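You operate a simulated robot arm through the tools that you are given. There is no shell and no other tool.

You run a simulated robot arm. Do the job below in one go: nothing can be reset, and whatever is moved stays where it is left.

Task
Slide the boom to mark 1 and clamp it again.
Fine: swing the rest under the boom before the clamp opens; clamp SHUT before the rest swings away again. Where these are worked on the way, their far stop is far enough and under half their travel is too little: boom rest.

Only the result counts: the job must be done as asked and must still hold three seconds after the hand-in. Knocking over, shifting, dropping, spilling or breaking anything else fails it.

Robot
A 6-joint arm with a two-finger parallel gripper, fixed in place. Base frame: the origin is on the floor under the middle of its stand, x ahead of it, y to its left, z up. Lengths are in mm, angles in degrees, forces in N, time in s.
It reaches about 1347 mm from its shoulder. Its first joint turns from -166.0 to 166.0 degrees. Payload 3.91 kg.
The tool frame sits at the grasp point between the pads (the TCP): z along the fingers, y along the line on which they close. The tips reach 30 mm beyond it. The gripper opens to 110 mm. The fingers are 20 mm wide and 10 mm thick; the gripper's body (48 by 112 mm) begins 55 mm behind the TCP.
Orientation is that of the tool frame in the base frame, as a unit quaternion [x, y, z, w]. With the fingers straight down and closing along the base's y, the tool's x points along the base's -x, its y along +y and its z along -z.

Tools
- The arm moves only by the tool nudge_tool. Its argument "plan" is a list of rows, each an object (a shift or turn left out is 0, a gripper value left out holds the last) with "linear": the shift along the tool's x, y, z in m, a list of three; "rotation": the turn, a rotation vector about the tool's x, y, z in degrees, a list of three. In form: [{"linear": [tx, ty, tz], "rotation": [wx, wy, wz]}, ...]. A call has 1 to 20 rows; each row is the pose to reach, as a shift and turn from the pose commanded when the call began, along the tool's axes at that moment. "hand" is the gripper command, from -1 (shut) to 1 (fully open), values between in proportion, set as the call begins (left out, the last holds). Each row takes 0.2 s and may step no farther than 50 mm and 8.6 degrees from the row before; otherwise, or with a gripper value out of range, the whole call is refused. Where a pose cannot be reached the arm comes as near as it can. A force on the tool above 90 N (or 10 N above the force at the start of the call, whichever is more), or a blocked arm, ends the call early, and 0.2 s more pass. The fingers move at their own pace (about 108 mm/s each) and stop on an object; they squeeze with about 25 N. The grip force told is the motor's: it shows also when the fingers shut on nothing. Time passes only in rows, and 0.2 s behind the last, so rows that repeat a pose let the fingers close. It gives the time, the measured TCP pose, the force on the tool (base axes), the opening and the grip force at its end, in the units of the frame above (readings bear some noise), with the torque about the TCP (base axes, N m) and any sound that the robot's microphone picked up.
- Cameras (640 x 400 px; columns grow to the right, rows downward): "scene" is fixed at [401.2, -500.1, 1638.7]; the picture's right is [0.84, -0.54, 0.00], its down [-0.38, -0.59, -0.71] and it looks along [0.38, 0.60, -0.71] (base axes); focal length 310 px, centre (320, 200). "wrist" rides on the gripper at [72, 17, -103] in the tool frame; the picture's right is [-0.23, 0.97, 0.00], its down [-0.76, -0.18, -0.62] and it looks along [-0.61, -0.14, 0.78] (tool axes); focal length 222 px, centre (320, 200). There is no depth. A picture from a camera that has moved, and an enlarged one, comes with that camera's place and axes in the base frame and with its lens.
- snapshot(camera): a new picture of that camera. The clock stands still meanwhile.
- enlarge(camera, box): a new picture of the part [left, top, right, bottom] of that camera's present view, enlarged. The clock stands still meanwhile.
- sign_off(): hands the job in; it is judged then, once.

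Nothing tells you positions but the pictures and the camera data. Unless the task says otherwise, let go and move clear before handing in.

The tools are called after "Call:" by a JSON object that holds its "op" and its "data". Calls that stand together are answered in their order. nudge_tool: Moves the arm, as the interface text tells. Its arguments: {"type":"object","properties":{"plan":{"type":"array"},"hand":{"type":"number"}},"required":["plan"]} The other tools are called the same way: snapshot (camera) takes a picture; enlarge (camera, box) takes an enlarged picture of a part of a camera's view; sign_off () hands the job in.

At the start:

```text
t: 0.0
tcp_pos: [621.5, 323.0, 1211.3]
orientation: [0.0, 1.0, 0.0, 0.0]
contact_force: [1.0, -0.4, 0.2]
moment: [-0.01, -0.01, 0.01]
finger_gap: 109.8
gripper_force: 0.1
```

scene: 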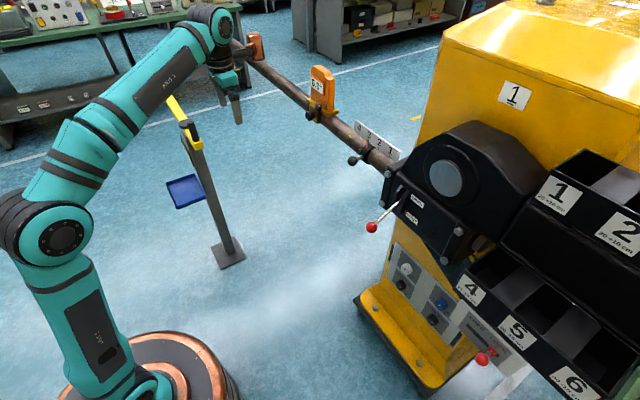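
wrist: 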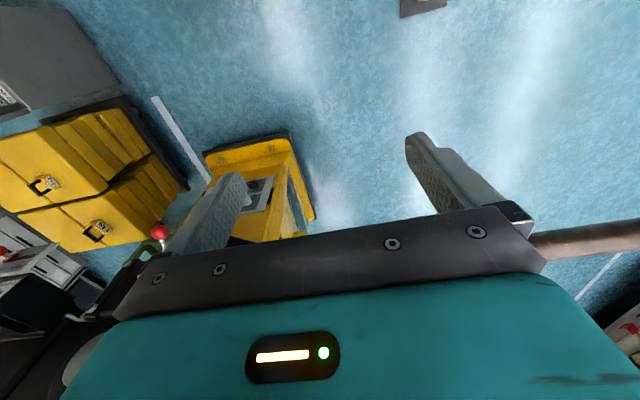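

I see a boom (tube) running from a yellow machine with a clamp lever (red ball), a mark plate with 4..1, and a stand with a yellow top that is probably the boom rest. I'll look closer before I move anything.

Call:
{"op": "enlarge", "data": {"camera": "scene", "box": [220, 20, 420, 145]}}

Call:
{"op": "enlarge", "data": {"camera": "scene", "box": [320, 110, 520, 235]}}

Call:
{"op": "enlarge", "data": {"camera": "scene", "box": [140, 80, 300, 280]}}

Call:
{"op": "enlarge", "data": {"camera": "scene", "box": [340, 220, 540, 400]}}

```text
3.20 times, centred on (320, 82) of scene
camera zoom: at [401.2, -500.1, 1638.7], right [0.84, -0.54, 0.0], down [-0.38, -0.59, -0.71], along [0.38, 0.6, -0.71], focal length 990 px, centre (320, 576)
```

zoom: 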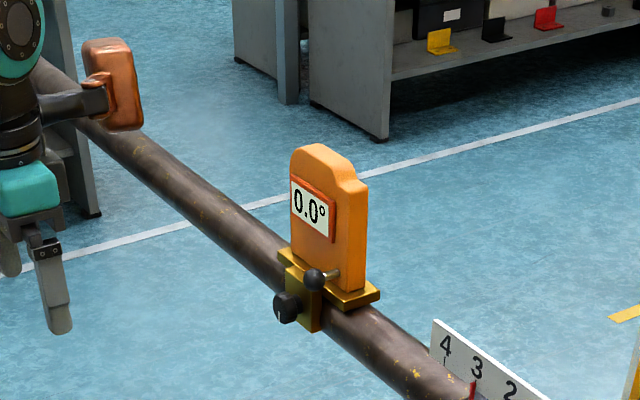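

```text
3.20 times, centred on (420, 172) of scene
camera zoom: at [401.2, -500.1, 1638.7], right [0.84, -0.54, 0.0], down [-0.38, -0.59, -0.71], along [0.38, 0.6, -0.71], focal length 990 px, centre (0, 288)
```

zoom: 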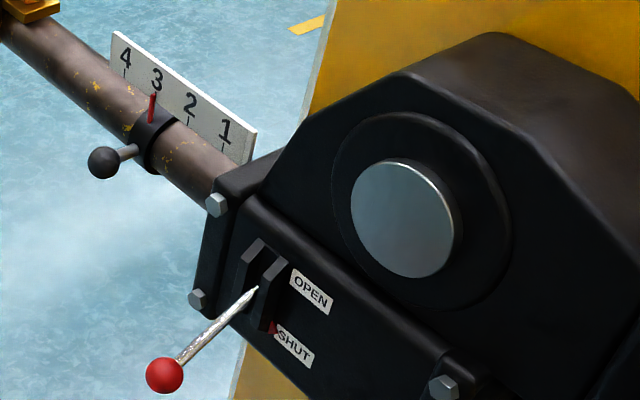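

```text
2.00 times, centred on (220, 180) of scene
camera zoom: at [401.2, -500.1, 1638.7], right [0.84, -0.54, 0.0], down [-0.38, -0.59, -0.71], along [0.38, 0.6, -0.71], focal length 619 px, centre (520, 240)
```

zoom: 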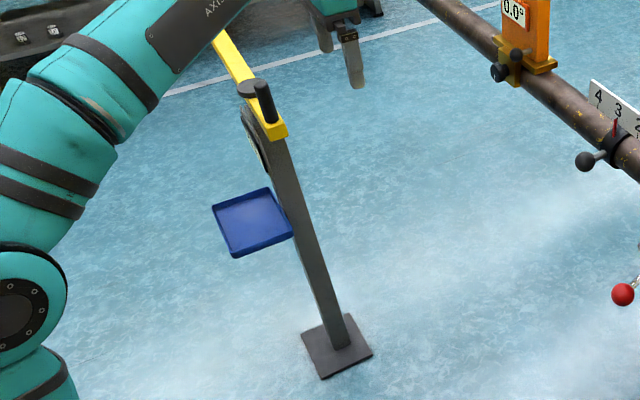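

```text
2.22 times, centred on (440, 310) of scene
camera zoom: at [401.2, -500.1, 1638.7], right [0.84, -0.54, 0.0], down [-0.38, -0.59, -0.71], along [0.38, 0.6, -0.71], focal length 688 px, centre (53, -44)
```

zoom: 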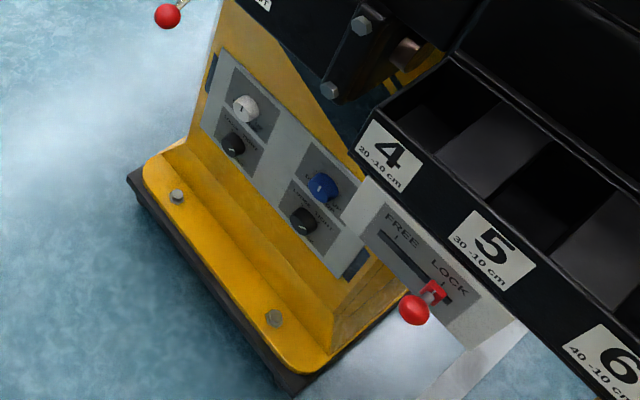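

The boom seems to run along base y at about x≈940, z≈1070. The pointer collar is at mark 3, the clamp lever is on the machine face, and the rest post stands near (540, 790). Next I'll tilt the wrist to get a clearer camera view of the boom.

Call:
{"op": "nudge_tool", "data": {"plan": [{"rotation": [0, -8, 0]}, {"rotation": [0, -16, 0]}, {"rotation": [0, -24, 0]}, {"rotation": [0, -32, 0]}, {"rotation": [0, -40, 0]}]}}

```text
t: 1.2
tcp_pos: [623.0, 323.7, 1211.7]
orientation: [0.0, 0.94, 0.0, 0.342]
contact_force: [0.0, 0.7, -0.5]
moment: [-0.01, -0.01, 0.02]
finger_gap: 110.0
gripper_force: 0.0
```

The tilt is done, so I'll take a picture from the wrist camera and one from the scene camera.

Call:
{"op": "snapshot", "data": {"camera": "wrist"}}

Call:
{"op": "snapshot", "data": {"camera": "scene"}}

```text
taken
camera wrist: at [500.7, 340.6, 1242.9], right [0.17, 0.97, 0.15], down [0.18, -0.18, 0.97], along [0.97, -0.14, -0.21], focal length 222 px, centre (320, 200)
```

wrist: 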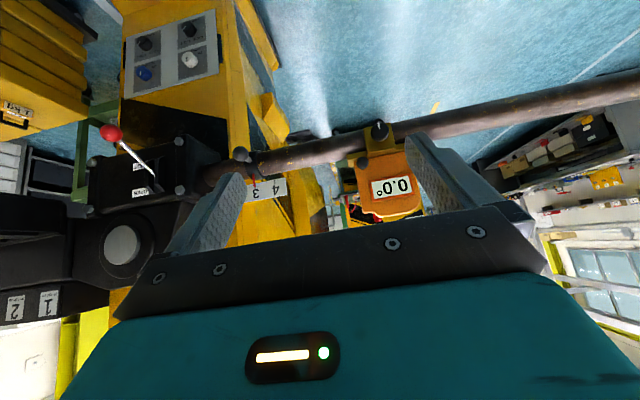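

```text
taken
```

scene: 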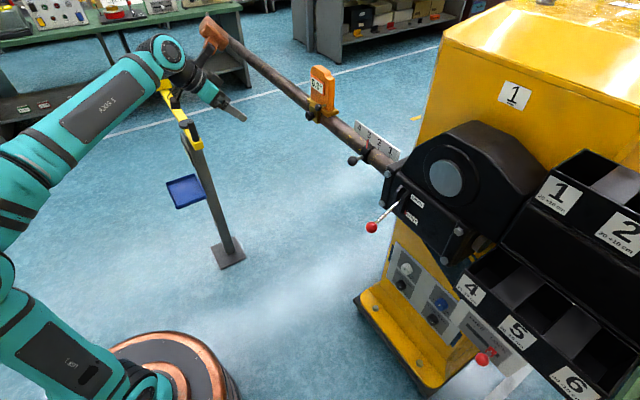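

The boom now shows in the wrist view, which is upside down, and the boom's far end shows in the scene view. I'll enlarge the important parts to triangulate them.

Call:
{"op": "enlarge", "data": {"camera": "scene", "box": [140, 10, 300, 110]}}

Call:
{"op": "enlarge", "data": {"camera": "wrist", "box": [80, 80, 320, 230]}}

Call:
{"op": "enlarge", "data": {"camera": "wrist", "box": [400, 40, 640, 190]}}

Call:
{"op": "enlarge", "data": {"camera": "scene", "box": [130, 70, 258, 150]}}

```text
4.00 times, centred on (220, 60) of scene
camera zoom: at [401.2, -500.1, 1638.7], right [0.84, -0.54, 0.0], down [-0.38, -0.59, -0.71], along [0.38, 0.6, -0.71], focal length 1238 px, centre (720, 760)
```

zoom: 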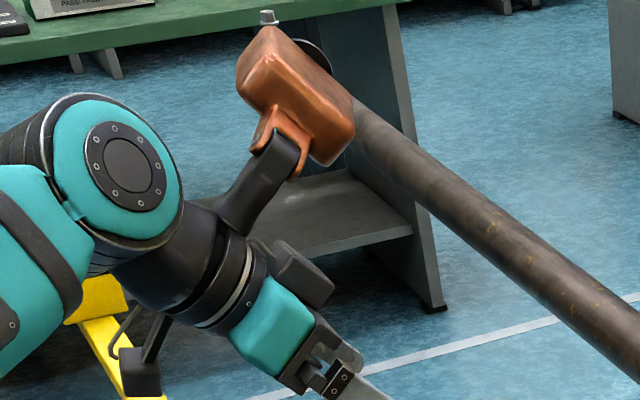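

```text
2.67 times, centred on (200, 155) of wrist
camera zoom: at [500.7, 340.6, 1242.9], right [0.17, 0.97, 0.15], down [0.18, -0.18, 0.97], along [0.97, -0.14, -0.21], focal length 592 px, centre (640, 320)
```

zoom: 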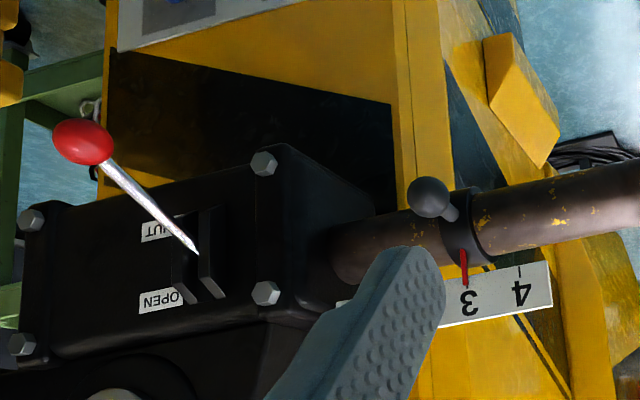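

```text
2.67 times, centred on (520, 115) of wrist
camera zoom: at [500.7, 340.6, 1242.9], right [0.17, 0.97, 0.15], down [0.18, -0.18, 0.97], along [0.97, -0.14, -0.21], focal length 592 px, centre (-213, 427)
```

zoom: 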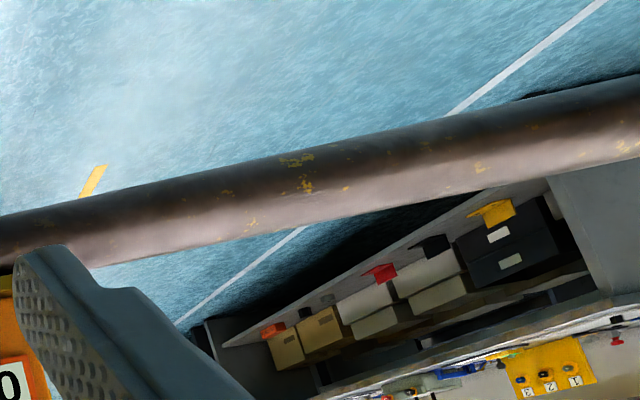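

```text
5.00 times, centred on (194, 110) of scene
camera zoom: at [401.2, -500.1, 1638.7], right [0.84, -0.54, 0.0], down [-0.38, -0.59, -0.71], along [0.38, 0.6, -0.71], focal length 1548 px, centre (950, 650)
```

zoom: 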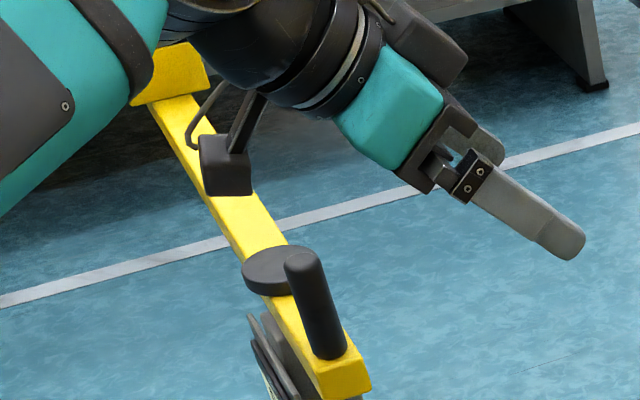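

Triangulating gives the clamp lever ball at about (833, -100, 957), with the lever down at SHUT. The collar handle is at about (925, 121, 1015) and the rest pivot at about (547, 793, 933), with its upright handle near (548, 665). Next I'll turn the wrist camera to look at the rest.

Call:
{"op": "nudge_tool", "data": {"plan": [{"linear": [0.0028, 0.0142, -0.0071], "rotation": [-5.26, 0, -6.26]}, {"linear": [0.0056, 0.0284, -0.0142], "rotation": [-10.53, 0, -12.53]}, {"linear": [0.0085, 0.0425, -0.0213], "rotation": [-15.79, 0, -18.79]}, {"linear": [0.0113, 0.0567, -0.0284], "rotation": [-21.05, 0, -25.05]}, {"linear": [0.0141, 0.0709, -0.0355], "rotation": [-26.32, 0, -31.32]}, {"linear": [0.0169, 0.0851, -0.0427], "rotation": [-31.58, 0, -37.58]}, {"linear": [0.0197, 0.0993, -0.0498], "rotation": [-36.85, 0, -43.85]}, {"linear": [0.0225, 0.1135, -0.0569], "rotation": [-42.11, 0, -50.11]}, {"linear": [0.0254, 0.1276, -0.064], "rotation": [-47.37, 0, -56.37]}, {"linear": [0.0282, 0.1418, -0.0711], "rotation": [-52.64, 0, -62.64]}, {"linear": [0.031, 0.156, -0.0782], "rotation": [-57.9, 0, -68.9]}]}}

Call:
{"op": "snapshot", "data": {"camera": "wrist"}}

Call:
{"op": "snapshot", "data": {"camera": "scene"}}

```text
t: 3.6
tcp_pos: [546.0, 478.5, 1252.7]
orientation: [-0.664, 0.664, 0.243, 0.242]
contact_force: [0.5, 0.7, -0.1]
moment: [-0.02, -0.02, 0.0]
finger_gap: 110.1
gripper_force: 0.0
```

```text
taken
camera wrist: at [529.4, 355.9, 1284.4], right [-0.97, 0.17, 0.15], down [0.18, 0.18, 0.97], along [0.14, 0.97, -0.21], focal length 222 px, centre (320, 200)
```

wrist: 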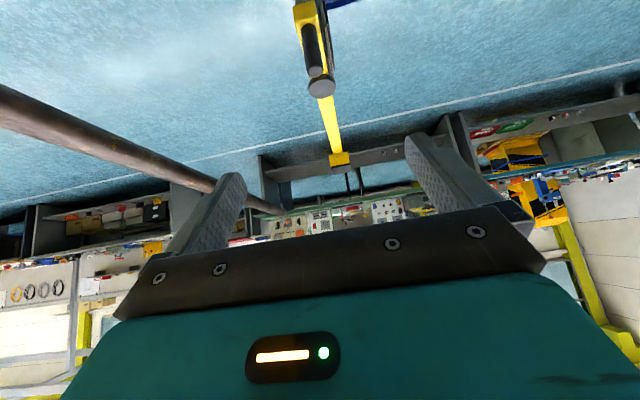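

```text
taken
```

scene: 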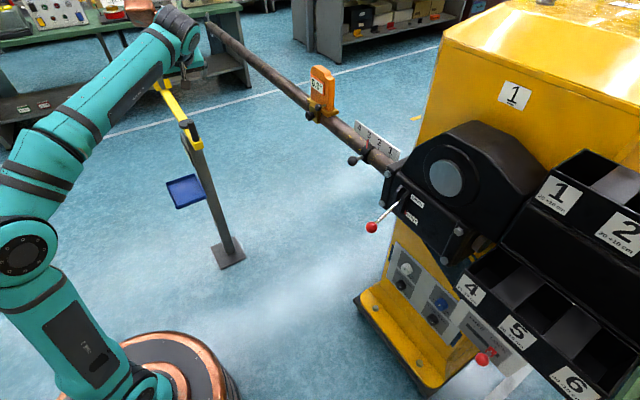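

Call:
{"op": "enlarge", "data": {"camera": "wrist", "box": [240, 0, 400, 100]}}

Call:
{"op": "enlarge", "data": {"camera": "wrist", "box": [240, 80, 400, 180]}}

Call:
{"op": "enlarge", "data": {"camera": "scene", "box": [140, 60, 236, 160]}}

```text
4.00 times, centred on (320, 50) of wrist
camera zoom: at [529.4, 355.9, 1284.4], right [-0.97, 0.17, 0.15], down [0.18, 0.18, 0.97], along [0.14, 0.97, -0.21], focal length 888 px, centre (320, 800)
```

zoom: 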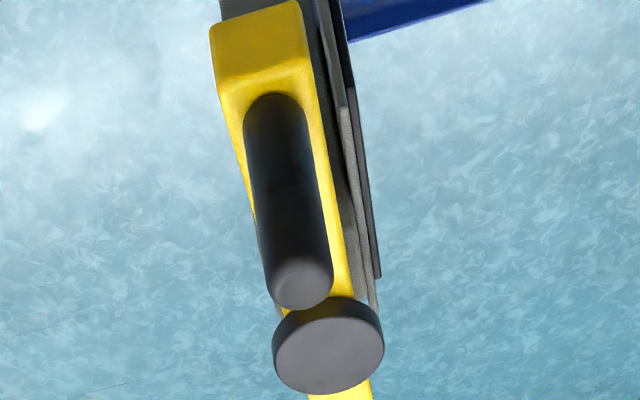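

```text
4.00 times, centred on (320, 130) of wrist
camera zoom: at [529.4, 355.9, 1284.4], right [-0.97, 0.17, 0.15], down [0.18, 0.18, 0.97], along [0.14, 0.97, -0.21], focal length 888 px, centre (320, 480)
```

zoom: 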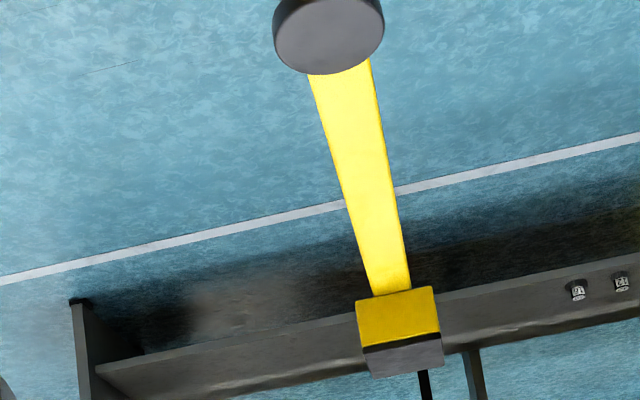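

```text
4.00 times, centred on (188, 110) of scene
camera zoom: at [401.2, -500.1, 1638.7], right [0.84, -0.54, 0.0], down [-0.38, -0.59, -0.71], along [0.38, 0.6, -0.71], focal length 1238 px, centre (848, 560)
```

zoom: 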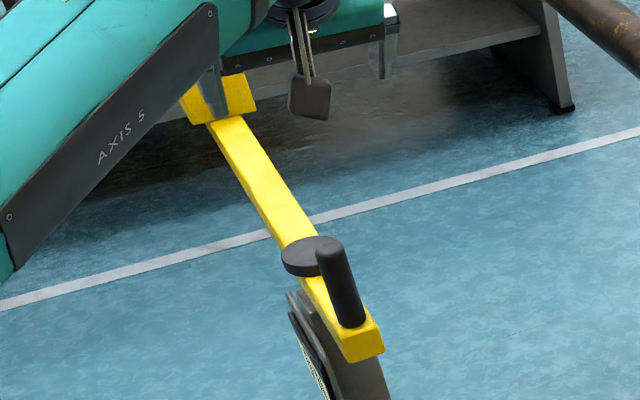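

The rest pivot works out at about (549, 788) with its top near z 940. The handle is a vertical cylinder about 27 mm thick at (550, 675), top near z 997, and the V-block sits about 436 mm from the pivot, so it will swing under the boom at x≈985. Next I'll point the tool straight down above the handle.

Call:
{"op": "nudge_tool", "data": {"plan": [{"linear": [-0.0065, -0.0005, 0.0304], "rotation": [0, 5, 0]}, {"linear": [-0.0131, -0.001, 0.0608], "rotation": [0, 10, 0]}, {"linear": [-0.0196, -0.0015, 0.0912], "rotation": [0, 15, 0]}, {"linear": [-0.0262, -0.002, 0.1217], "rotation": [0, 20, 0]}, {"linear": [-0.0327, -0.0025, 0.1521], "rotation": [0, 25, 0]}, {"linear": [-0.0392, -0.003, 0.1825], "rotation": [0, 30, 0]}, {"linear": [-0.0458, -0.0035, 0.2129], "rotation": [0, 35, 0]}, {"linear": [-0.0523, -0.004, 0.2433], "rotation": [0, 40, 0]}], "hand": 0.5}}

Call:
{"op": "snapshot", "data": {"camera": "wrist"}}

Call:
{"op": "enlarge", "data": {"camera": "scene", "box": [130, 50, 258, 150]}}

```text
t: 5.4
tcp_pos: [552.7, 674.3, 1100.4]
orientation: [-0.707, 0.708, 0.0, 0.0]
contact_force: [0.4, -0.9, 0.9]
moment: [0.1, -0.04, 0.04]
finger_gap: 82.2
gripper_force: 0.0
```

```text
taken
camera wrist: at [536.0, 602.5, 1201.7], right [-0.97, 0.23, 0.0], down [0.18, 0.76, 0.62], along [0.14, 0.61, -0.78], focal length 222 px, centre (320, 200)
```

wrist: 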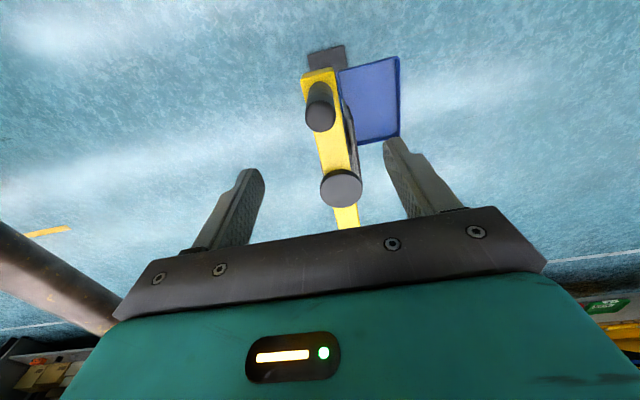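

```text
4.00 times, centred on (194, 100) of scene
camera zoom: at [401.2, -500.1, 1638.7], right [0.84, -0.54, 0.0], down [-0.38, -0.59, -0.71], along [0.38, 0.6, -0.71], focal length 1238 px, centre (824, 600)
```

zoom: 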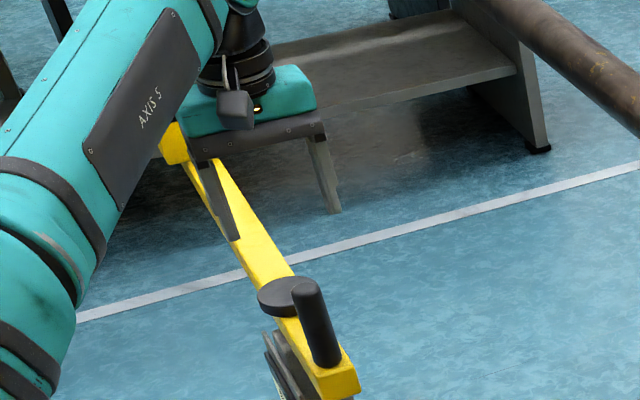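

The handle checks out at about (550, 671), centred between the fingers. I'll descend straight down around it, then close.

Call:
{"op": "nudge_tool", "data": {"plan": [{"linear": [0.001, 0.0005, 0.034]}, {"linear": [0.002, 0.001, 0.068]}, {"linear": [0.003, 0.002, 0.102]}, {"linear": [0.003, 0.002, 0.135]}], "hand": 0.5}}

Call:
{"op": "snapshot", "data": {"camera": "wrist"}}

Call:
{"op": "enlarge", "data": {"camera": "scene", "box": [130, 60, 258, 160]}}

```text
t: 6.4
tcp_pos: [552.1, 670.1, 965.5]
orientation: [-0.707, 0.708, 0.001, 0.001]
contact_force: [-0.2, -0.5, 0.7]
moment: [0.05, -0.03, -0.01]
finger_gap: 82.2
gripper_force: 0.1
```

```text
taken
camera wrist: at [534.4, 598.9, 1066.8], right [-0.97, 0.23, 0.0], down [0.18, 0.76, 0.62], along [0.14, 0.61, -0.78], focal length 222 px, centre (320, 200)
```

wrist: 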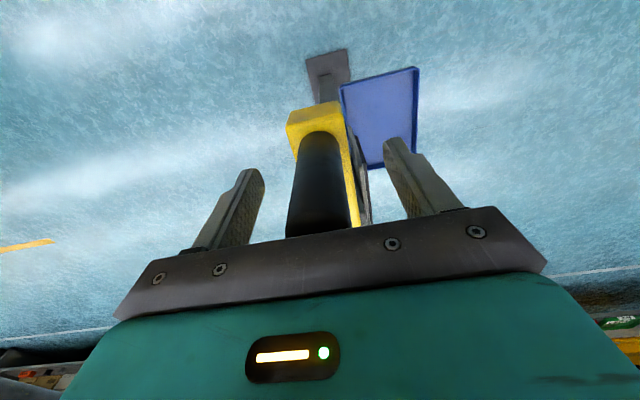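

```text
4.00 times, centred on (194, 110) of scene
camera zoom: at [401.2, -500.1, 1638.7], right [0.84, -0.54, 0.0], down [-0.38, -0.59, -0.71], along [0.38, 0.6, -0.71], focal length 1238 px, centre (824, 560)
```

zoom: 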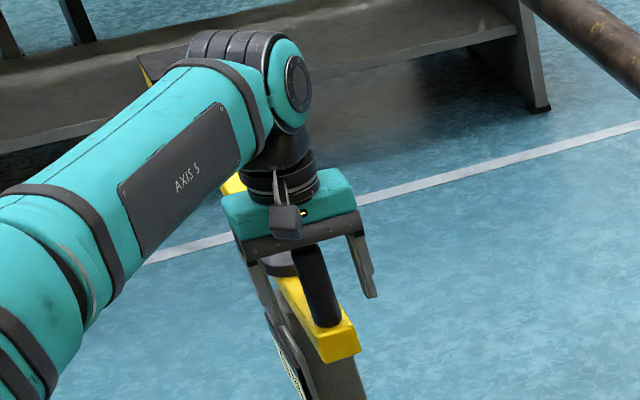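

The handle is between the fingers, so I'll close on it.

Call:
{"op": "nudge_tool", "data": {"plan": [{"linear": [0, 0, 0]}, {"linear": [0, 0, 0]}, {"linear": [0, 0, 0]}], "hand": -1}}

Call:
{"op": "snapshot", "data": {"camera": "wrist"}}

```text
t: 7.2
tcp_pos: [549.9, 670.0, 964.8]
orientation: [-0.707, 0.707, 0.001, 0.0]
contact_force: [-14.6, -8.8, -8.8]
moment: [0.16, -1.78, 0.04]
finger_gap: 27.8
gripper_force: 44.7
```

```text
taken
camera wrist: at [533.6, 599.2, 1066.6], right [-0.97, 0.23, 0.0], down [0.18, 0.76, 0.62], along [0.14, 0.61, -0.78], focal length 222 px, centre (320, 200)
```

wrist: 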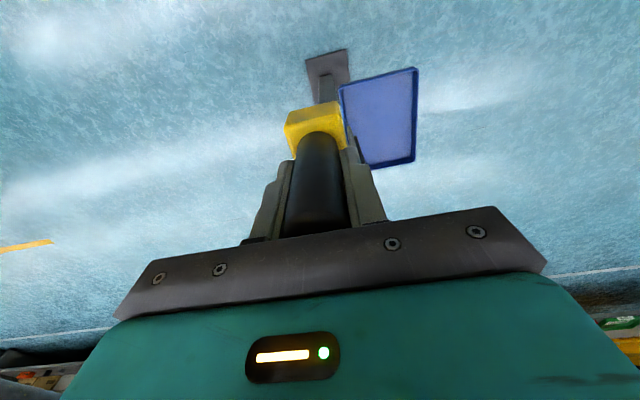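

I have a firm grip, 27.8 mm wide. I'll now swing the rest clockwise about its pivot at about (549, 788), beginning with the first 32° to check the force.

Call:
{"op": "nudge_tool", "data": {"plan": [{"linear": [-0.00114, 0.01628, 0], "rotation": [0, 0, 8]}, {"linear": [-0.00453, 0.03225, 0], "rotation": [0, 0, 16]}, {"linear": [-0.01011, 0.04759, 0], "rotation": [0, 0, 24]}, {"linear": [-0.01778, 0.062, 0], "rotation": [0, 0, 32]}], "hand": -1}}

Call:
{"op": "snapshot", "data": {"camera": "scene"}}

Call:
{"op": "snapshot", "data": {"camera": "wrist"}}

```text
t: 8.2
tcp_pos: [485.3, 689.0, 963.6]
orientation: [-0.484, 0.875, 0.001, 0.0]
contact_force: [-8.5, -12.1, 12.7]
moment: [-1.03, -1.43, 0.29]
finger_gap: 27.7
gripper_force: 45.0
```

```text
taken
```

scene: 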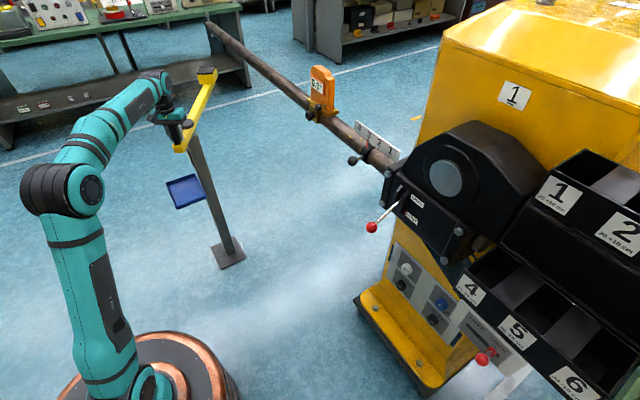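

```text
taken
camera wrist: at [433.4, 637.1, 1066.4], right [-0.7, 0.71, 0.0], down [0.56, 0.55, 0.62], along [0.44, 0.44, -0.78], focal length 222 px, centre (320, 200)
```

wrist: 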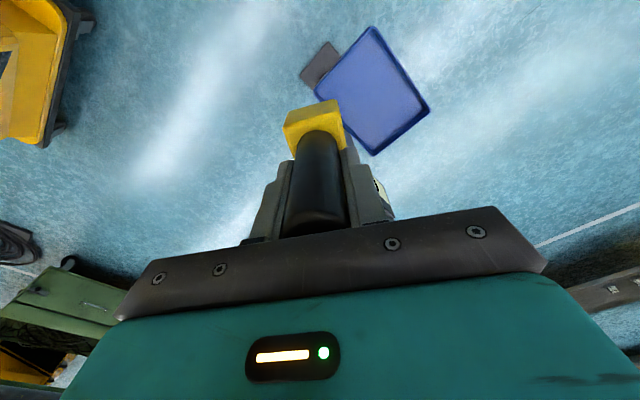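

The rest swings freely with low forces. I'll carry on along the arc to about 88°.

Call:
{"op": "nudge_tool", "data": {"plan": [{"linear": [-0.00114, 0.01628, 0], "rotation": [0, 0, 8]}, {"linear": [-0.00453, 0.03225, 0], "rotation": [0, 0, 16]}, {"linear": [-0.01011, 0.04759, 0], "rotation": [0, 0, 24]}, {"linear": [-0.01778, 0.062, 0], "rotation": [0, 0, 32]}, {"linear": [-0.02737, 0.07521, 0], "rotation": [0, 0, 40]}, {"linear": [-0.03871, 0.08695, 0], "rotation": [0, 0, 48]}, {"linear": [-0.05157, 0.097, 0], "rotation": [0, 0, 56]}], "hand": -1}}

Call:
{"op": "snapshot", "data": {"camera": "scene"}}

Call:
{"op": "snapshot", "data": {"camera": "wrist"}}

```text
t: 9.8
tcp_pos: [439.9, 786.5, 964.3]
orientation: [-0.013, 1.0, 0.0, 0.001]
contact_force: [56.6, 10.5, 2.6]
moment: [-0.08, 1.53, -0.29]
finger_gap: 0.1
gripper_force: 37.4
```

```text
taken
```

scene: 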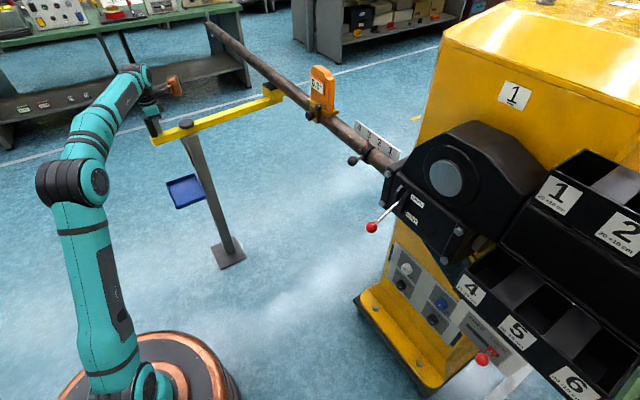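

```text
taken
camera wrist: at [367.1, 800.7, 1066.8], right [0.2, 0.98, 0.0], down [0.77, -0.16, 0.62], along [0.61, -0.12, -0.78], focal length 222 px, centre (320, 200)
```

wrist: 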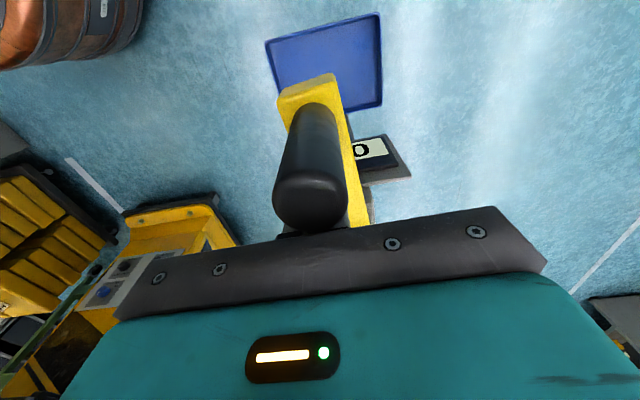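

The handle slipped out of the fingers near the end because its real radius is about 131 mm. The rest has nearly reached the boom, so I'll look closer to see how far it has swung.

Call:
{"op": "enlarge", "data": {"camera": "scene", "box": [140, 60, 300, 160]}}

Call:
{"op": "enlarge", "data": {"camera": "wrist", "box": [240, 60, 440, 260]}}

```text
4.00 times, centred on (220, 110) of scene
camera zoom: at [401.2, -500.1, 1638.7], right [0.84, -0.54, 0.0], down [-0.38, -0.59, -0.71], along [0.38, 0.6, -0.71], focal length 1238 px, centre (720, 560)
```

zoom: 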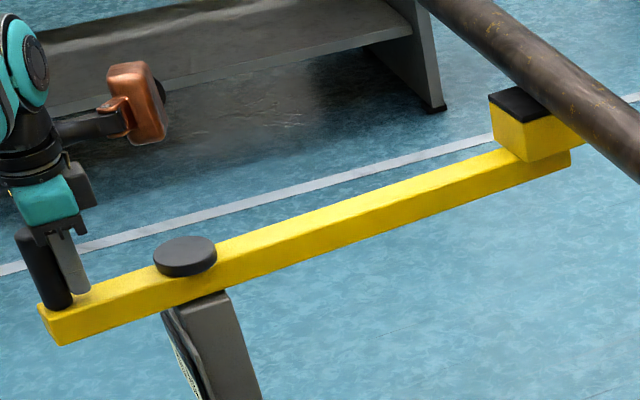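

```text
2.00 times, centred on (340, 160) of wrist
camera zoom: at [367.1, 800.7, 1066.8], right [0.2, 0.98, 0.0], down [0.77, -0.16, 0.62], along [0.61, -0.12, -0.78], focal length 444 px, centre (280, 280)
```

zoom: 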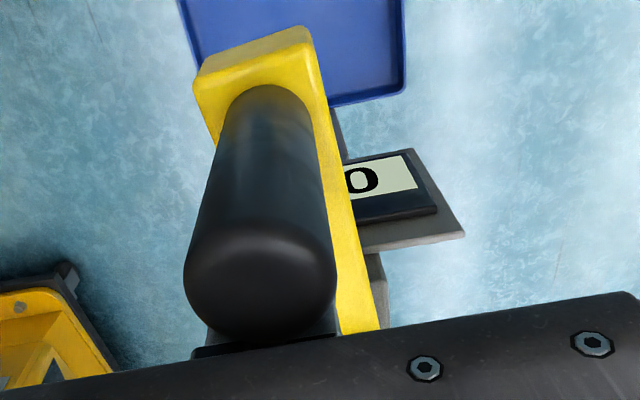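

The rest is at about 84° and the handle is at about (418, 787), just behind the closed fingers. I'll open, step back around the handle and grip it again.

Call:
{"op": "nudge_tool", "data": {"plan": [{"linear": [0, 0, 0]}, {"linear": [0, 0, 0]}, {"linear": [0.005, 0.001, 0]}, {"linear": [0.015, 0.002, 0]}], "hand": 0.3}}

Call:
{"op": "snapshot", "data": {"camera": "wrist"}}

```text
t: 10.8
tcp_pos: [418.0, 787.5, 965.0]
orientation: [-0.017, 1.0, 0.001, -0.002]
contact_force: [0.2, 0.7, -0.3]
moment: [0.01, -0.01, -0.01]
finger_gap: 71.7
gripper_force: 0.1
```

```text
taken
camera wrist: at [345.6, 801.5, 1067.1], right [0.19, 0.98, 0.0], down [0.77, -0.15, 0.62], along [0.61, -0.12, -0.78], focal length 222 px, centre (320, 200)
```

wrist: 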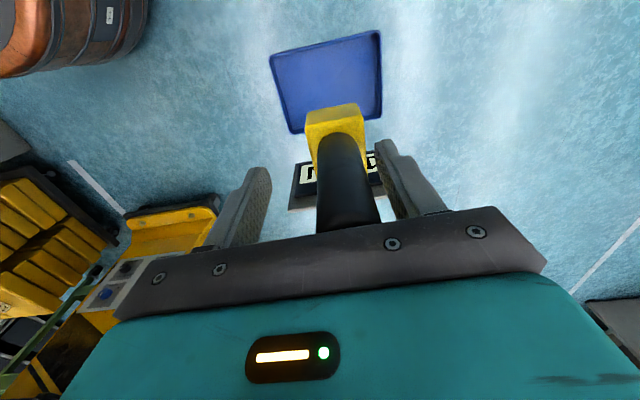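

Call:
{"op": "enlarge", "data": {"camera": "wrist", "box": [260, 90, 420, 240]}}

Call:
{"op": "enlarge", "data": {"camera": "scene", "box": [140, 60, 300, 160]}}

```text
2.67 times, centred on (340, 165) of wrist
camera zoom: at [345.6, 801.5, 1067.1], right [0.19, 0.98, 0.0], down [0.77, -0.15, 0.62], along [0.61, -0.12, -0.78], focal length 592 px, centre (267, 293)
```

zoom: 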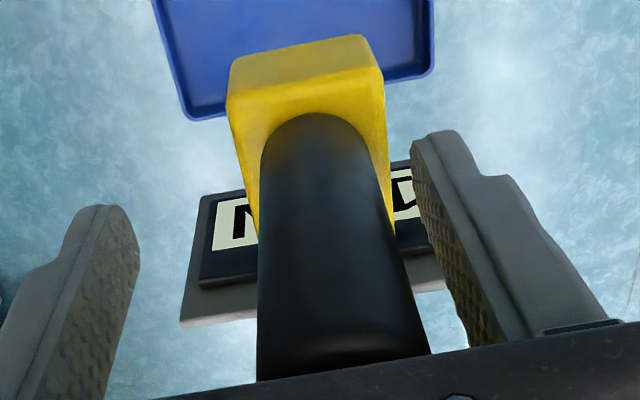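

```text
4.00 times, centred on (220, 110) of scene
camera zoom: at [401.2, -500.1, 1638.7], right [0.84, -0.54, 0.0], down [-0.38, -0.59, -0.71], along [0.38, 0.6, -0.71], focal length 1238 px, centre (720, 560)
```

zoom: 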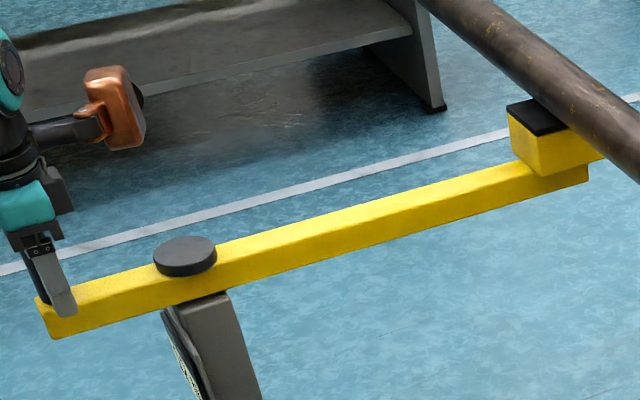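

The handle is now at about (418, 801), close to fully swung. I'll centre on it, close, and press gently towards the far stop.

Call:
{"op": "nudge_tool", "data": {"plan": [{"linear": [0, 0.007, 0]}, {"linear": [0, 0.014, 0]}], "hand": 0.3}}

Call:
{"op": "nudge_tool", "data": {"plan": [{"linear": [0, 0, 0]}, {"linear": [0, 0, 0]}, {"linear": [0, 0, 0]}], "hand": -1}}

```text
t: 11.4
tcp_pos: [415.9, 802.2, 963.6]
orientation: [-0.018, 1.0, 0.0, 0.0]
contact_force: [0.0, 0.3, -0.3]
moment: [0.0, 0.01, 0.03]
finger_gap: 71.5
gripper_force: 0.0
```

```text
t: 12.2
tcp_pos: [416.7, 799.7, 964.7]
orientation: [-0.016, 1.0, 0.001, -0.001]
contact_force: [-9.5, -33.6, -12.2]
moment: [1.53, 0.8, 0.09]
finger_gap: 27.6
gripper_force: 44.9
```

The handle resists any more +y movement, so it is probably at the far stop. I'll press a few millimetres more to confirm.

Call:
{"op": "nudge_tool", "data": {"plan": [{"linear": [0, 0.003, 0]}, {"linear": [0, 0.006, 0]}, {"linear": [0, 0.006, 0]}], "hand": -1}}

Call:
{"op": "enlarge", "data": {"camera": "scene", "box": [140, 60, 300, 160]}}

```text
t: 12.6
tcp_pos: [417.3, 800.4, 965.0]
orientation: [-0.016, 1.0, -0.003, -0.001]
contact_force: [-12.1, -64.6, -12.5]
moment: [3.22, -1.1, -0.03]
finger_gap: 28.1
gripper_force: 45.5
stopped in row 2: the force on the tool passed its limit at 113 N (the readings are from after the stop); the commanded pose is now the measured one
```

```text
4.00 times, centred on (220, 110) of scene
camera zoom: at [401.2, -500.1, 1638.7], right [0.84, -0.54, 0.0], down [-0.38, -0.59, -0.71], along [0.38, 0.6, -0.71], focal length 1238 px, centre (720, 560)
```

zoom: 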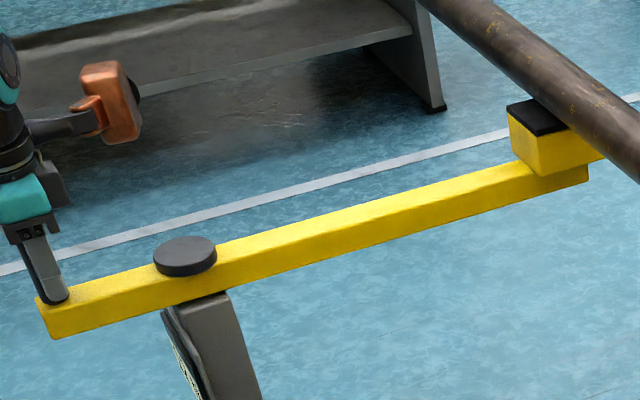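

The rest is hard against its far stop, with the block under the boom. I'll open and lift off.

Call:
{"op": "nudge_tool", "data": {"plan": [{"linear": [0, 0, 0]}, {"linear": [0, 0, 0]}, {"linear": [0, 0, -0.03]}, {"linear": [0, 0, -0.07]}, {"linear": [0, 0, -0.12]}], "hand": 0.3}}

Call:
{"op": "snapshot", "data": {"camera": "wrist"}}

Call:
{"op": "enlarge", "data": {"camera": "scene", "box": [140, 40, 332, 160]}}

```text
t: 13.8
tcp_pos: [415.6, 804.5, 1084.6]
orientation: [-0.016, 1.0, -0.003, 0.0]
contact_force: [-0.4, -0.2, 0.5]
moment: [-0.03, 0.02, 0.0]
finger_gap: 71.6
gripper_force: 0.1
```

```text
taken
camera wrist: at [342.8, 819.1, 1186.0], right [0.19, 0.98, -0.01], down [0.77, -0.15, 0.62], along [0.61, -0.13, -0.78], focal length 222 px, centre (320, 200)
```

wrist: 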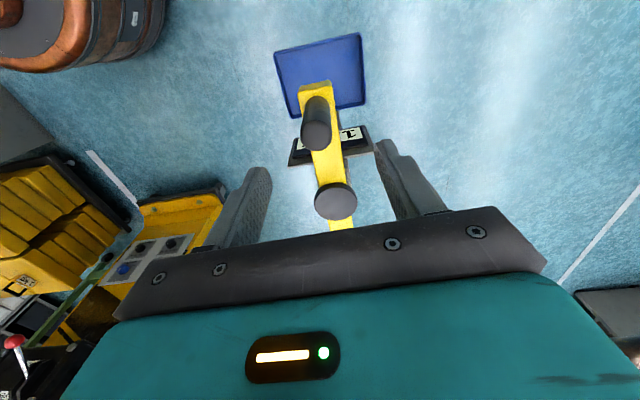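

```text
3.33 times, centred on (236, 100) of scene
camera zoom: at [401.2, -500.1, 1638.7], right [0.84, -0.54, 0.0], down [-0.38, -0.59, -0.71], along [0.38, 0.6, -0.71], focal length 1032 px, centre (600, 533)
```

zoom: 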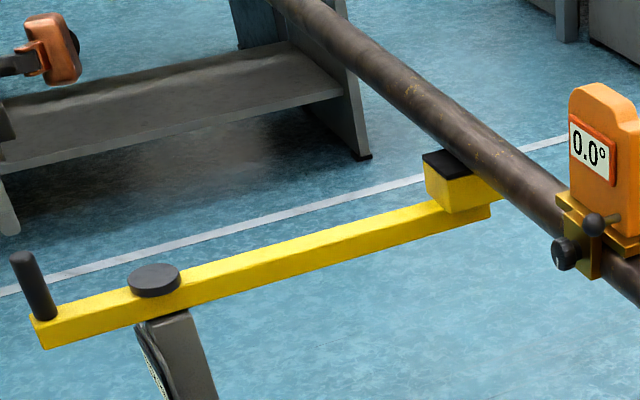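

The boom now sits above the rest block and the rest stays put. Next I'll move to a viewing pose in front of the clamp, tilted towards +x.

Call:
{"op": "nudge_tool", "data": {"plan": [{"linear": [-0.00881, -0.04353, -0.00075], "rotation": [0.048, -3, 0.083]}, {"linear": [-0.01762, -0.08706, -0.0015], "rotation": [0.096, -6, 0.166]}, {"linear": [-0.02643, -0.13059, -0.00225], "rotation": [0.144, -9, 0.249]}, {"linear": [-0.03524, -0.17412, -0.003], "rotation": [0.192, -12, 0.332]}, {"linear": [-0.04405, -0.21765, -0.00375], "rotation": [0.24, -15, 0.415]}, {"linear": [-0.05286, -0.26118, -0.0045], "rotation": [0.288, -18, 0.498]}, {"linear": [-0.06167, -0.30471, -0.00525], "rotation": [0.336, -21, 0.581]}, {"linear": [-0.07048, -0.34824, -0.006], "rotation": [0.384, -24, 0.664]}, {"linear": [-0.07929, -0.39177, -0.00675], "rotation": [0.432, -27, 0.747]}, {"linear": [-0.0881, -0.4353, -0.0075], "rotation": [0.48, -30, 0.83]}, {"linear": [-0.09691, -0.47883, -0.00825], "rotation": [0.528, -33, 0.913]}, {"linear": [-0.10572, -0.52236, -0.009], "rotation": [0.576, -36, 0.996]}, {"linear": [-0.11453, -0.56589, -0.00975], "rotation": [0.624, -39, 1.079]}, {"linear": [-0.12334, -0.60942, -0.0105], "rotation": [0.672, -42, 1.162]}, {"linear": [-0.13215, -0.65295, -0.01125], "rotation": [0.72, -45, 1.245]}, {"linear": [-0.14096, -0.69648, -0.012], "rotation": [0.768, -48, 1.328]}, {"linear": [-0.14977, -0.74001, -0.01275], "rotation": [0.816, -51, 1.411]}, {"linear": [-0.15858, -0.78354, -0.0135], "rotation": [0.864, -54, 1.494]}, {"linear": [-0.16739, -0.82707, -0.01425], "rotation": [0.912, -57, 1.577]}, {"linear": [-0.1762, -0.8706, -0.015], "rotation": [0.96, -60, 1.66]}], "hand": 0.5}}

Call:
{"op": "snapshot", "data": {"camera": "wrist"}}

Call:
{"op": "snapshot", "data": {"camera": "scene"}}

```text
t: 18.0
tcp_pos: [621.7, -61.2, 1101.4]
orientation: [0.0, 0.866, -0.003, 0.499]
contact_force: [0.4, -0.8, 0.5]
moment: [-0.01, 0.0, 0.01]
finger_gap: 82.3
gripper_force: 0.1
```

```text
taken
camera wrist: at [495.5, -43.9, 1090.2], right [0.11, 0.97, 0.19], down [-0.16, -0.17, 0.97], along [0.98, -0.14, 0.13], focal length 222 px, centre (320, 200)
```

wrist: 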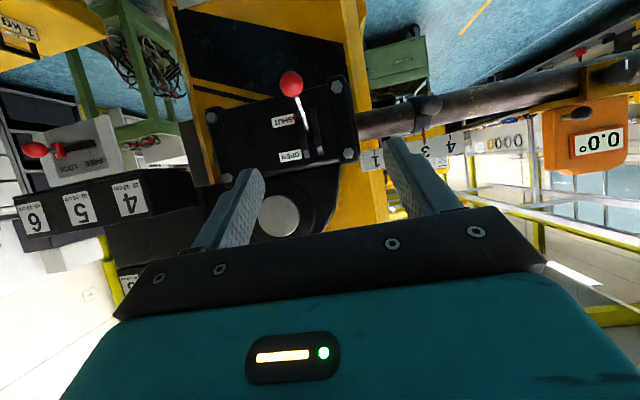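

```text
taken
```

scene: 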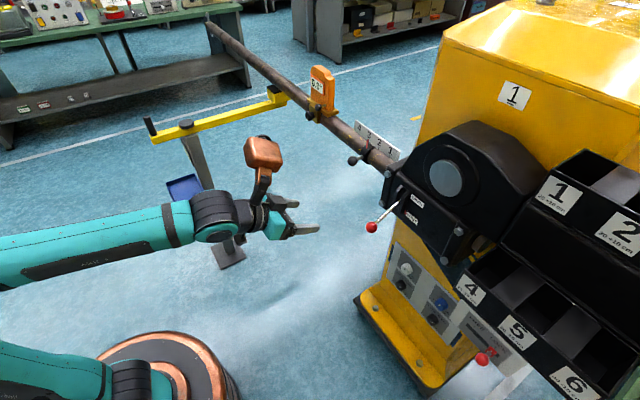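

Call:
{"op": "enlarge", "data": {"camera": "wrist", "box": [220, 50, 380, 200]}}

Call:
{"op": "enlarge", "data": {"camera": "wrist", "box": [320, 60, 480, 210]}}

Call:
{"op": "enlarge", "data": {"camera": "scene", "box": [330, 110, 458, 250]}}

```text
2.67 times, centred on (300, 125) of wrist
camera zoom: at [495.5, -43.9, 1090.2], right [0.11, 0.97, 0.19], down [-0.16, -0.17, 0.97], along [0.98, -0.14, 0.13], focal length 592 px, centre (373, 400)
```

zoom: 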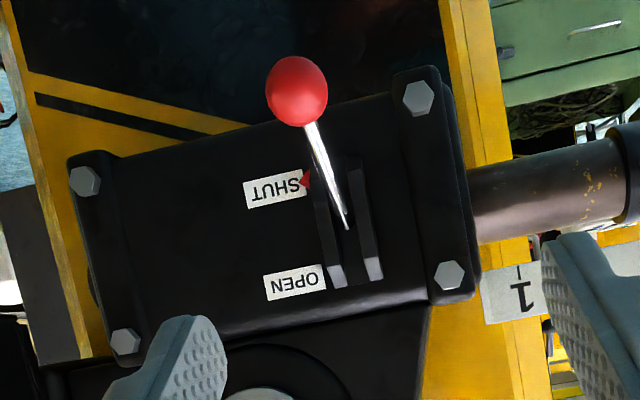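

```text
2.67 times, centred on (400, 135) of wrist
camera zoom: at [495.5, -43.9, 1090.2], right [0.11, 0.97, 0.19], down [-0.16, -0.17, 0.97], along [0.98, -0.14, 0.13], focal length 592 px, centre (107, 373)
```

zoom: 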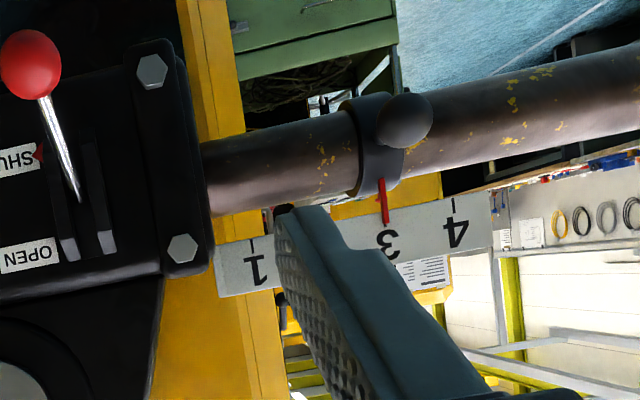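

```text
2.86 times, centred on (394, 180) of scene
camera zoom: at [401.2, -500.1, 1638.7], right [0.84, -0.54, 0.0], down [-0.38, -0.59, -0.71], along [0.38, 0.6, -0.71], focal length 884 px, centre (109, 257)
```

zoom: 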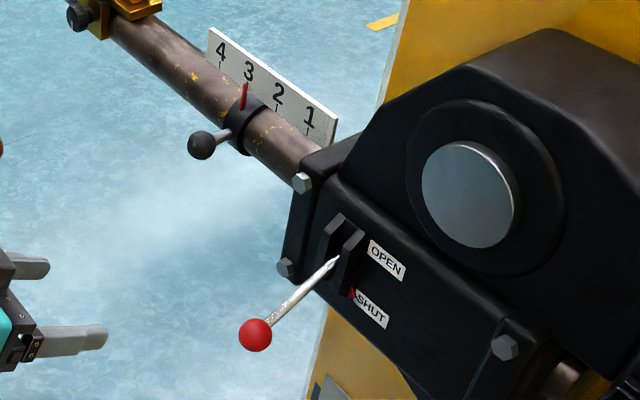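

The red clamp ball is at about (831, -100, 960) on a lever that pivots near (930, -100, 1020). SHUT is down and OPEN is up. I'll line up horizontally in front of it.

Call:
{"op": "nudge_tool", "data": {"plan": [{"linear": [0.0112, -0.0078, 0.0372], "rotation": [0, -6, 0]}, {"linear": [0.0223, -0.0155, 0.0744], "rotation": [0, -12, 0]}, {"linear": [0.0335, -0.0233, 0.1117], "rotation": [0, -18, 0]}, {"linear": [0.0446, -0.031, 0.1489], "rotation": [0, -24, 0]}, {"linear": [0.0558, -0.0388, 0.1861], "rotation": [0, -30, 0]}], "hand": 0.5}}

Call:
{"op": "snapshot", "data": {"camera": "wrist"}}

Call:
{"op": "enlarge", "data": {"camera": "scene", "box": [220, 110, 460, 260]}}

```text
t: 19.2
tcp_pos: [754.7, -90.7, 958.5]
orientation: [-0.036, 0.711, -0.006, 0.702]
contact_force: [-0.1, -6.8, 3.7]
moment: [0.35, 0.3, 0.58]
finger_gap: 82.3
gripper_force: 0.0
```

```text
taken
camera wrist: at [649.7, -82.1, 885.8], right [-0.04, 0.98, 0.17], down [-0.61, -0.16, 0.78], along [0.79, -0.07, 0.6], focal length 222 px, centre (320, 200)
```

wrist: 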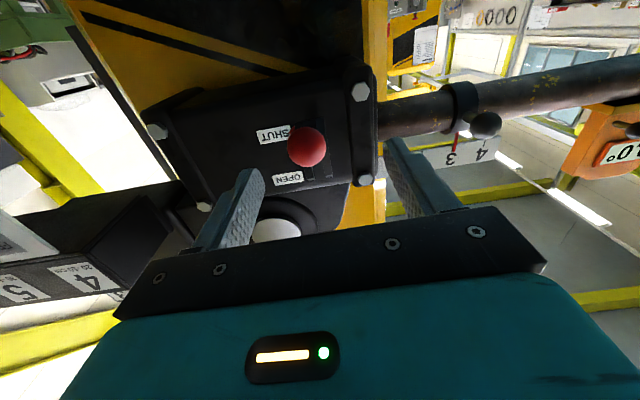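

```text
2.67 times, centred on (340, 185) of scene
camera zoom: at [401.2, -500.1, 1638.7], right [0.84, -0.54, 0.0], down [-0.38, -0.59, -0.71], along [0.38, 0.6, -0.71], focal length 825 px, centre (267, 240)
```

zoom: 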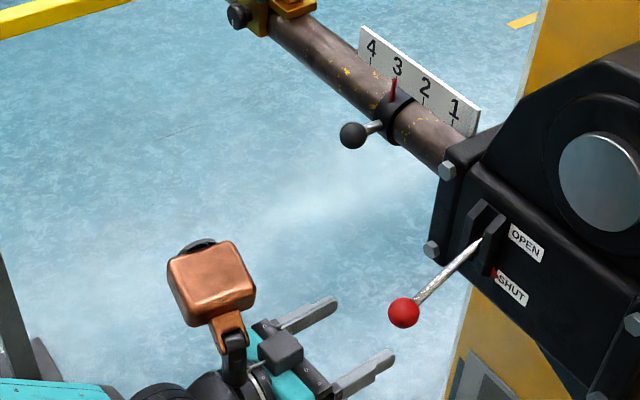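

The pose is slightly off: y is about 9 mm out and there is a small twist. That may be a wrist singularity or settling, so I'll hold for a moment and read it again.

Call:
{"op": "nudge_tool", "data": {"plan": [{"linear": [0, 0, 0]}, {"linear": [0, 0, 0]}, {"linear": [0, 0, 0]}], "hand": 0.5}}

Call:
{"op": "snapshot", "data": {"camera": "scene"}}

```text
t: 20.0
tcp_pos: [754.8, -99.7, 961.2]
orientation: [-0.002, 0.708, -0.002, 0.706]
contact_force: [-0.6, 0.7, 0.6]
moment: [0.04, -0.03, 0.03]
finger_gap: 82.8
gripper_force: 0.1
```

```text
taken
```

scene: 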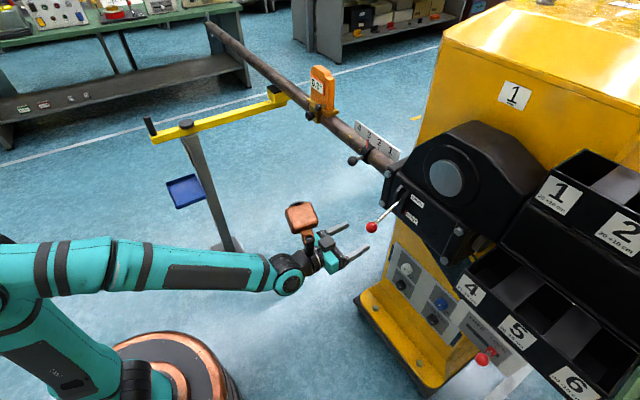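

It settled. The error came from passing a wrist singularity while the tool was fully horizontal, so I'll back off to a 65° tilt to stay clear of it.

Call:
{"op": "nudge_tool", "data": {"plan": [{"linear": [-0.0074, 0, 0.0031], "rotation": [0, 6.25, 0]}, {"linear": [-0.0148, 0, 0.0063], "rotation": [0, 12.5, 0]}, {"linear": [-0.0222, 0, 0.0095], "rotation": [0, 18.75, 0]}, {"linear": [-0.0296, 0, 0.0126], "rotation": [0, 25, 0]}, {"linear": [-0.0296, 0, 0.0126], "rotation": [0, 25, 0]}, {"linear": [-0.0296, 0, 0.0126], "rotation": [0, 25, 0]}], "hand": 0.5}}

Call:
{"op": "snapshot", "data": {"camera": "wrist"}}

Call:
{"op": "enlarge", "data": {"camera": "scene", "box": [260, 130, 460, 280]}}

```text
t: 21.4
tcp_pos: [768.3, -99.9, 990.2]
orientation: [-0.002, 0.844, -0.002, 0.536]
contact_force: [-0.1, -0.2, 0.2]
moment: [0.02, 0.0, -0.04]
finger_gap: 82.4
gripper_force: 0.1
out of reach, approached as far as the arm can: row 4
```

```text
taken
camera wrist: at [644.2, -82.6, 968.1], right [0.1, 0.97, 0.2], down [-0.24, -0.17, 0.95], along [0.97, -0.14, 0.22], focal length 222 px, centre (320, 200)
```

wrist: 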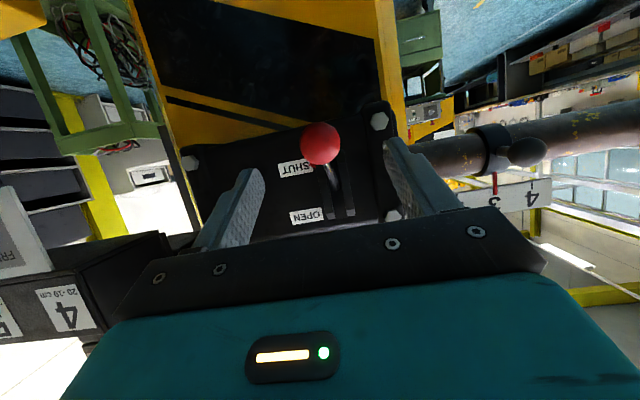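

```text
2.67 times, centred on (360, 205) of scene
camera zoom: at [401.2, -500.1, 1638.7], right [0.84, -0.54, 0.0], down [-0.38, -0.59, -0.71], along [0.38, 0.6, -0.71], focal length 825 px, centre (213, 187)
```

zoom: 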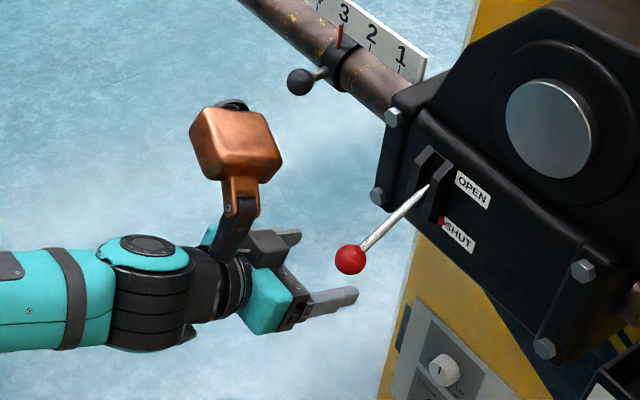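

The ball is centred between the fingers at about (831, -100, 962). I'll advance along the tool axis and grip it.

Call:
{"op": "nudge_tool", "data": {"plan": [{"linear": [0, 0, 0.025]}, {"linear": [0, 0, 0.05]}, {"linear": [0, 0, 0.069]}], "hand": 0.5}}

Call:
{"op": "snapshot", "data": {"camera": "wrist"}}

Call:
{"op": "enlarge", "data": {"camera": "scene", "box": [260, 130, 460, 280]}}

```text
t: 22.2
tcp_pos: [830.5, -99.7, 961.3]
orientation: [-0.002, 0.844, -0.002, 0.536]
contact_force: [-0.1, 0.7, -0.1]
moment: [0.0, 0.0, -0.04]
finger_gap: 82.6
gripper_force: 0.0
```

```text
taken
camera wrist: at [706.4, -83.1, 938.6], right [0.1, 0.97, 0.2], down [-0.24, -0.17, 0.95], along [0.97, -0.14, 0.22], focal length 222 px, centre (320, 200)
```

wrist: 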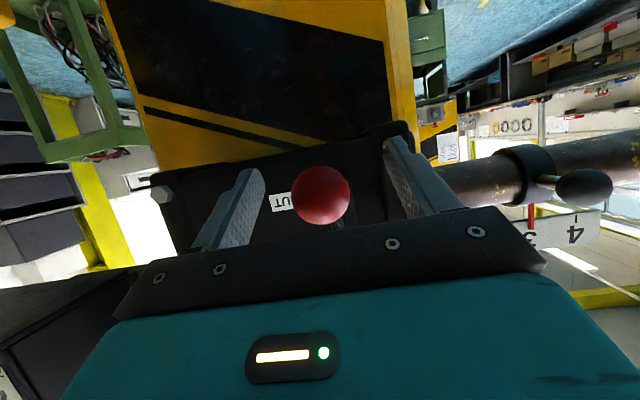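

```text
2.67 times, centred on (360, 205) of scene
camera zoom: at [401.2, -500.1, 1638.7], right [0.84, -0.54, 0.0], down [-0.38, -0.59, -0.71], along [0.38, 0.6, -0.71], focal length 825 px, centre (213, 187)
```

zoom: 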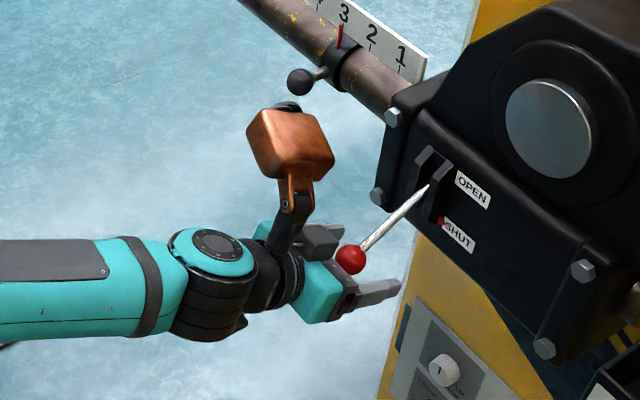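

The ball sits right at the grasp point, so I'll close.

Call:
{"op": "nudge_tool", "data": {"plan": [{"linear": [0, 0, 0]}, {"linear": [0, 0, 0]}, {"linear": [0, 0, 0]}], "hand": -1}}

```text
t: 23.0
tcp_pos: [829.1, -100.0, 961.0]
orientation: [-0.002, 0.844, -0.002, 0.537]
contact_force: [1.8, -2.3, 0.5]
moment: [0.03, 0.04, -0.01]
finger_gap: 33.0
gripper_force: 45.3
```

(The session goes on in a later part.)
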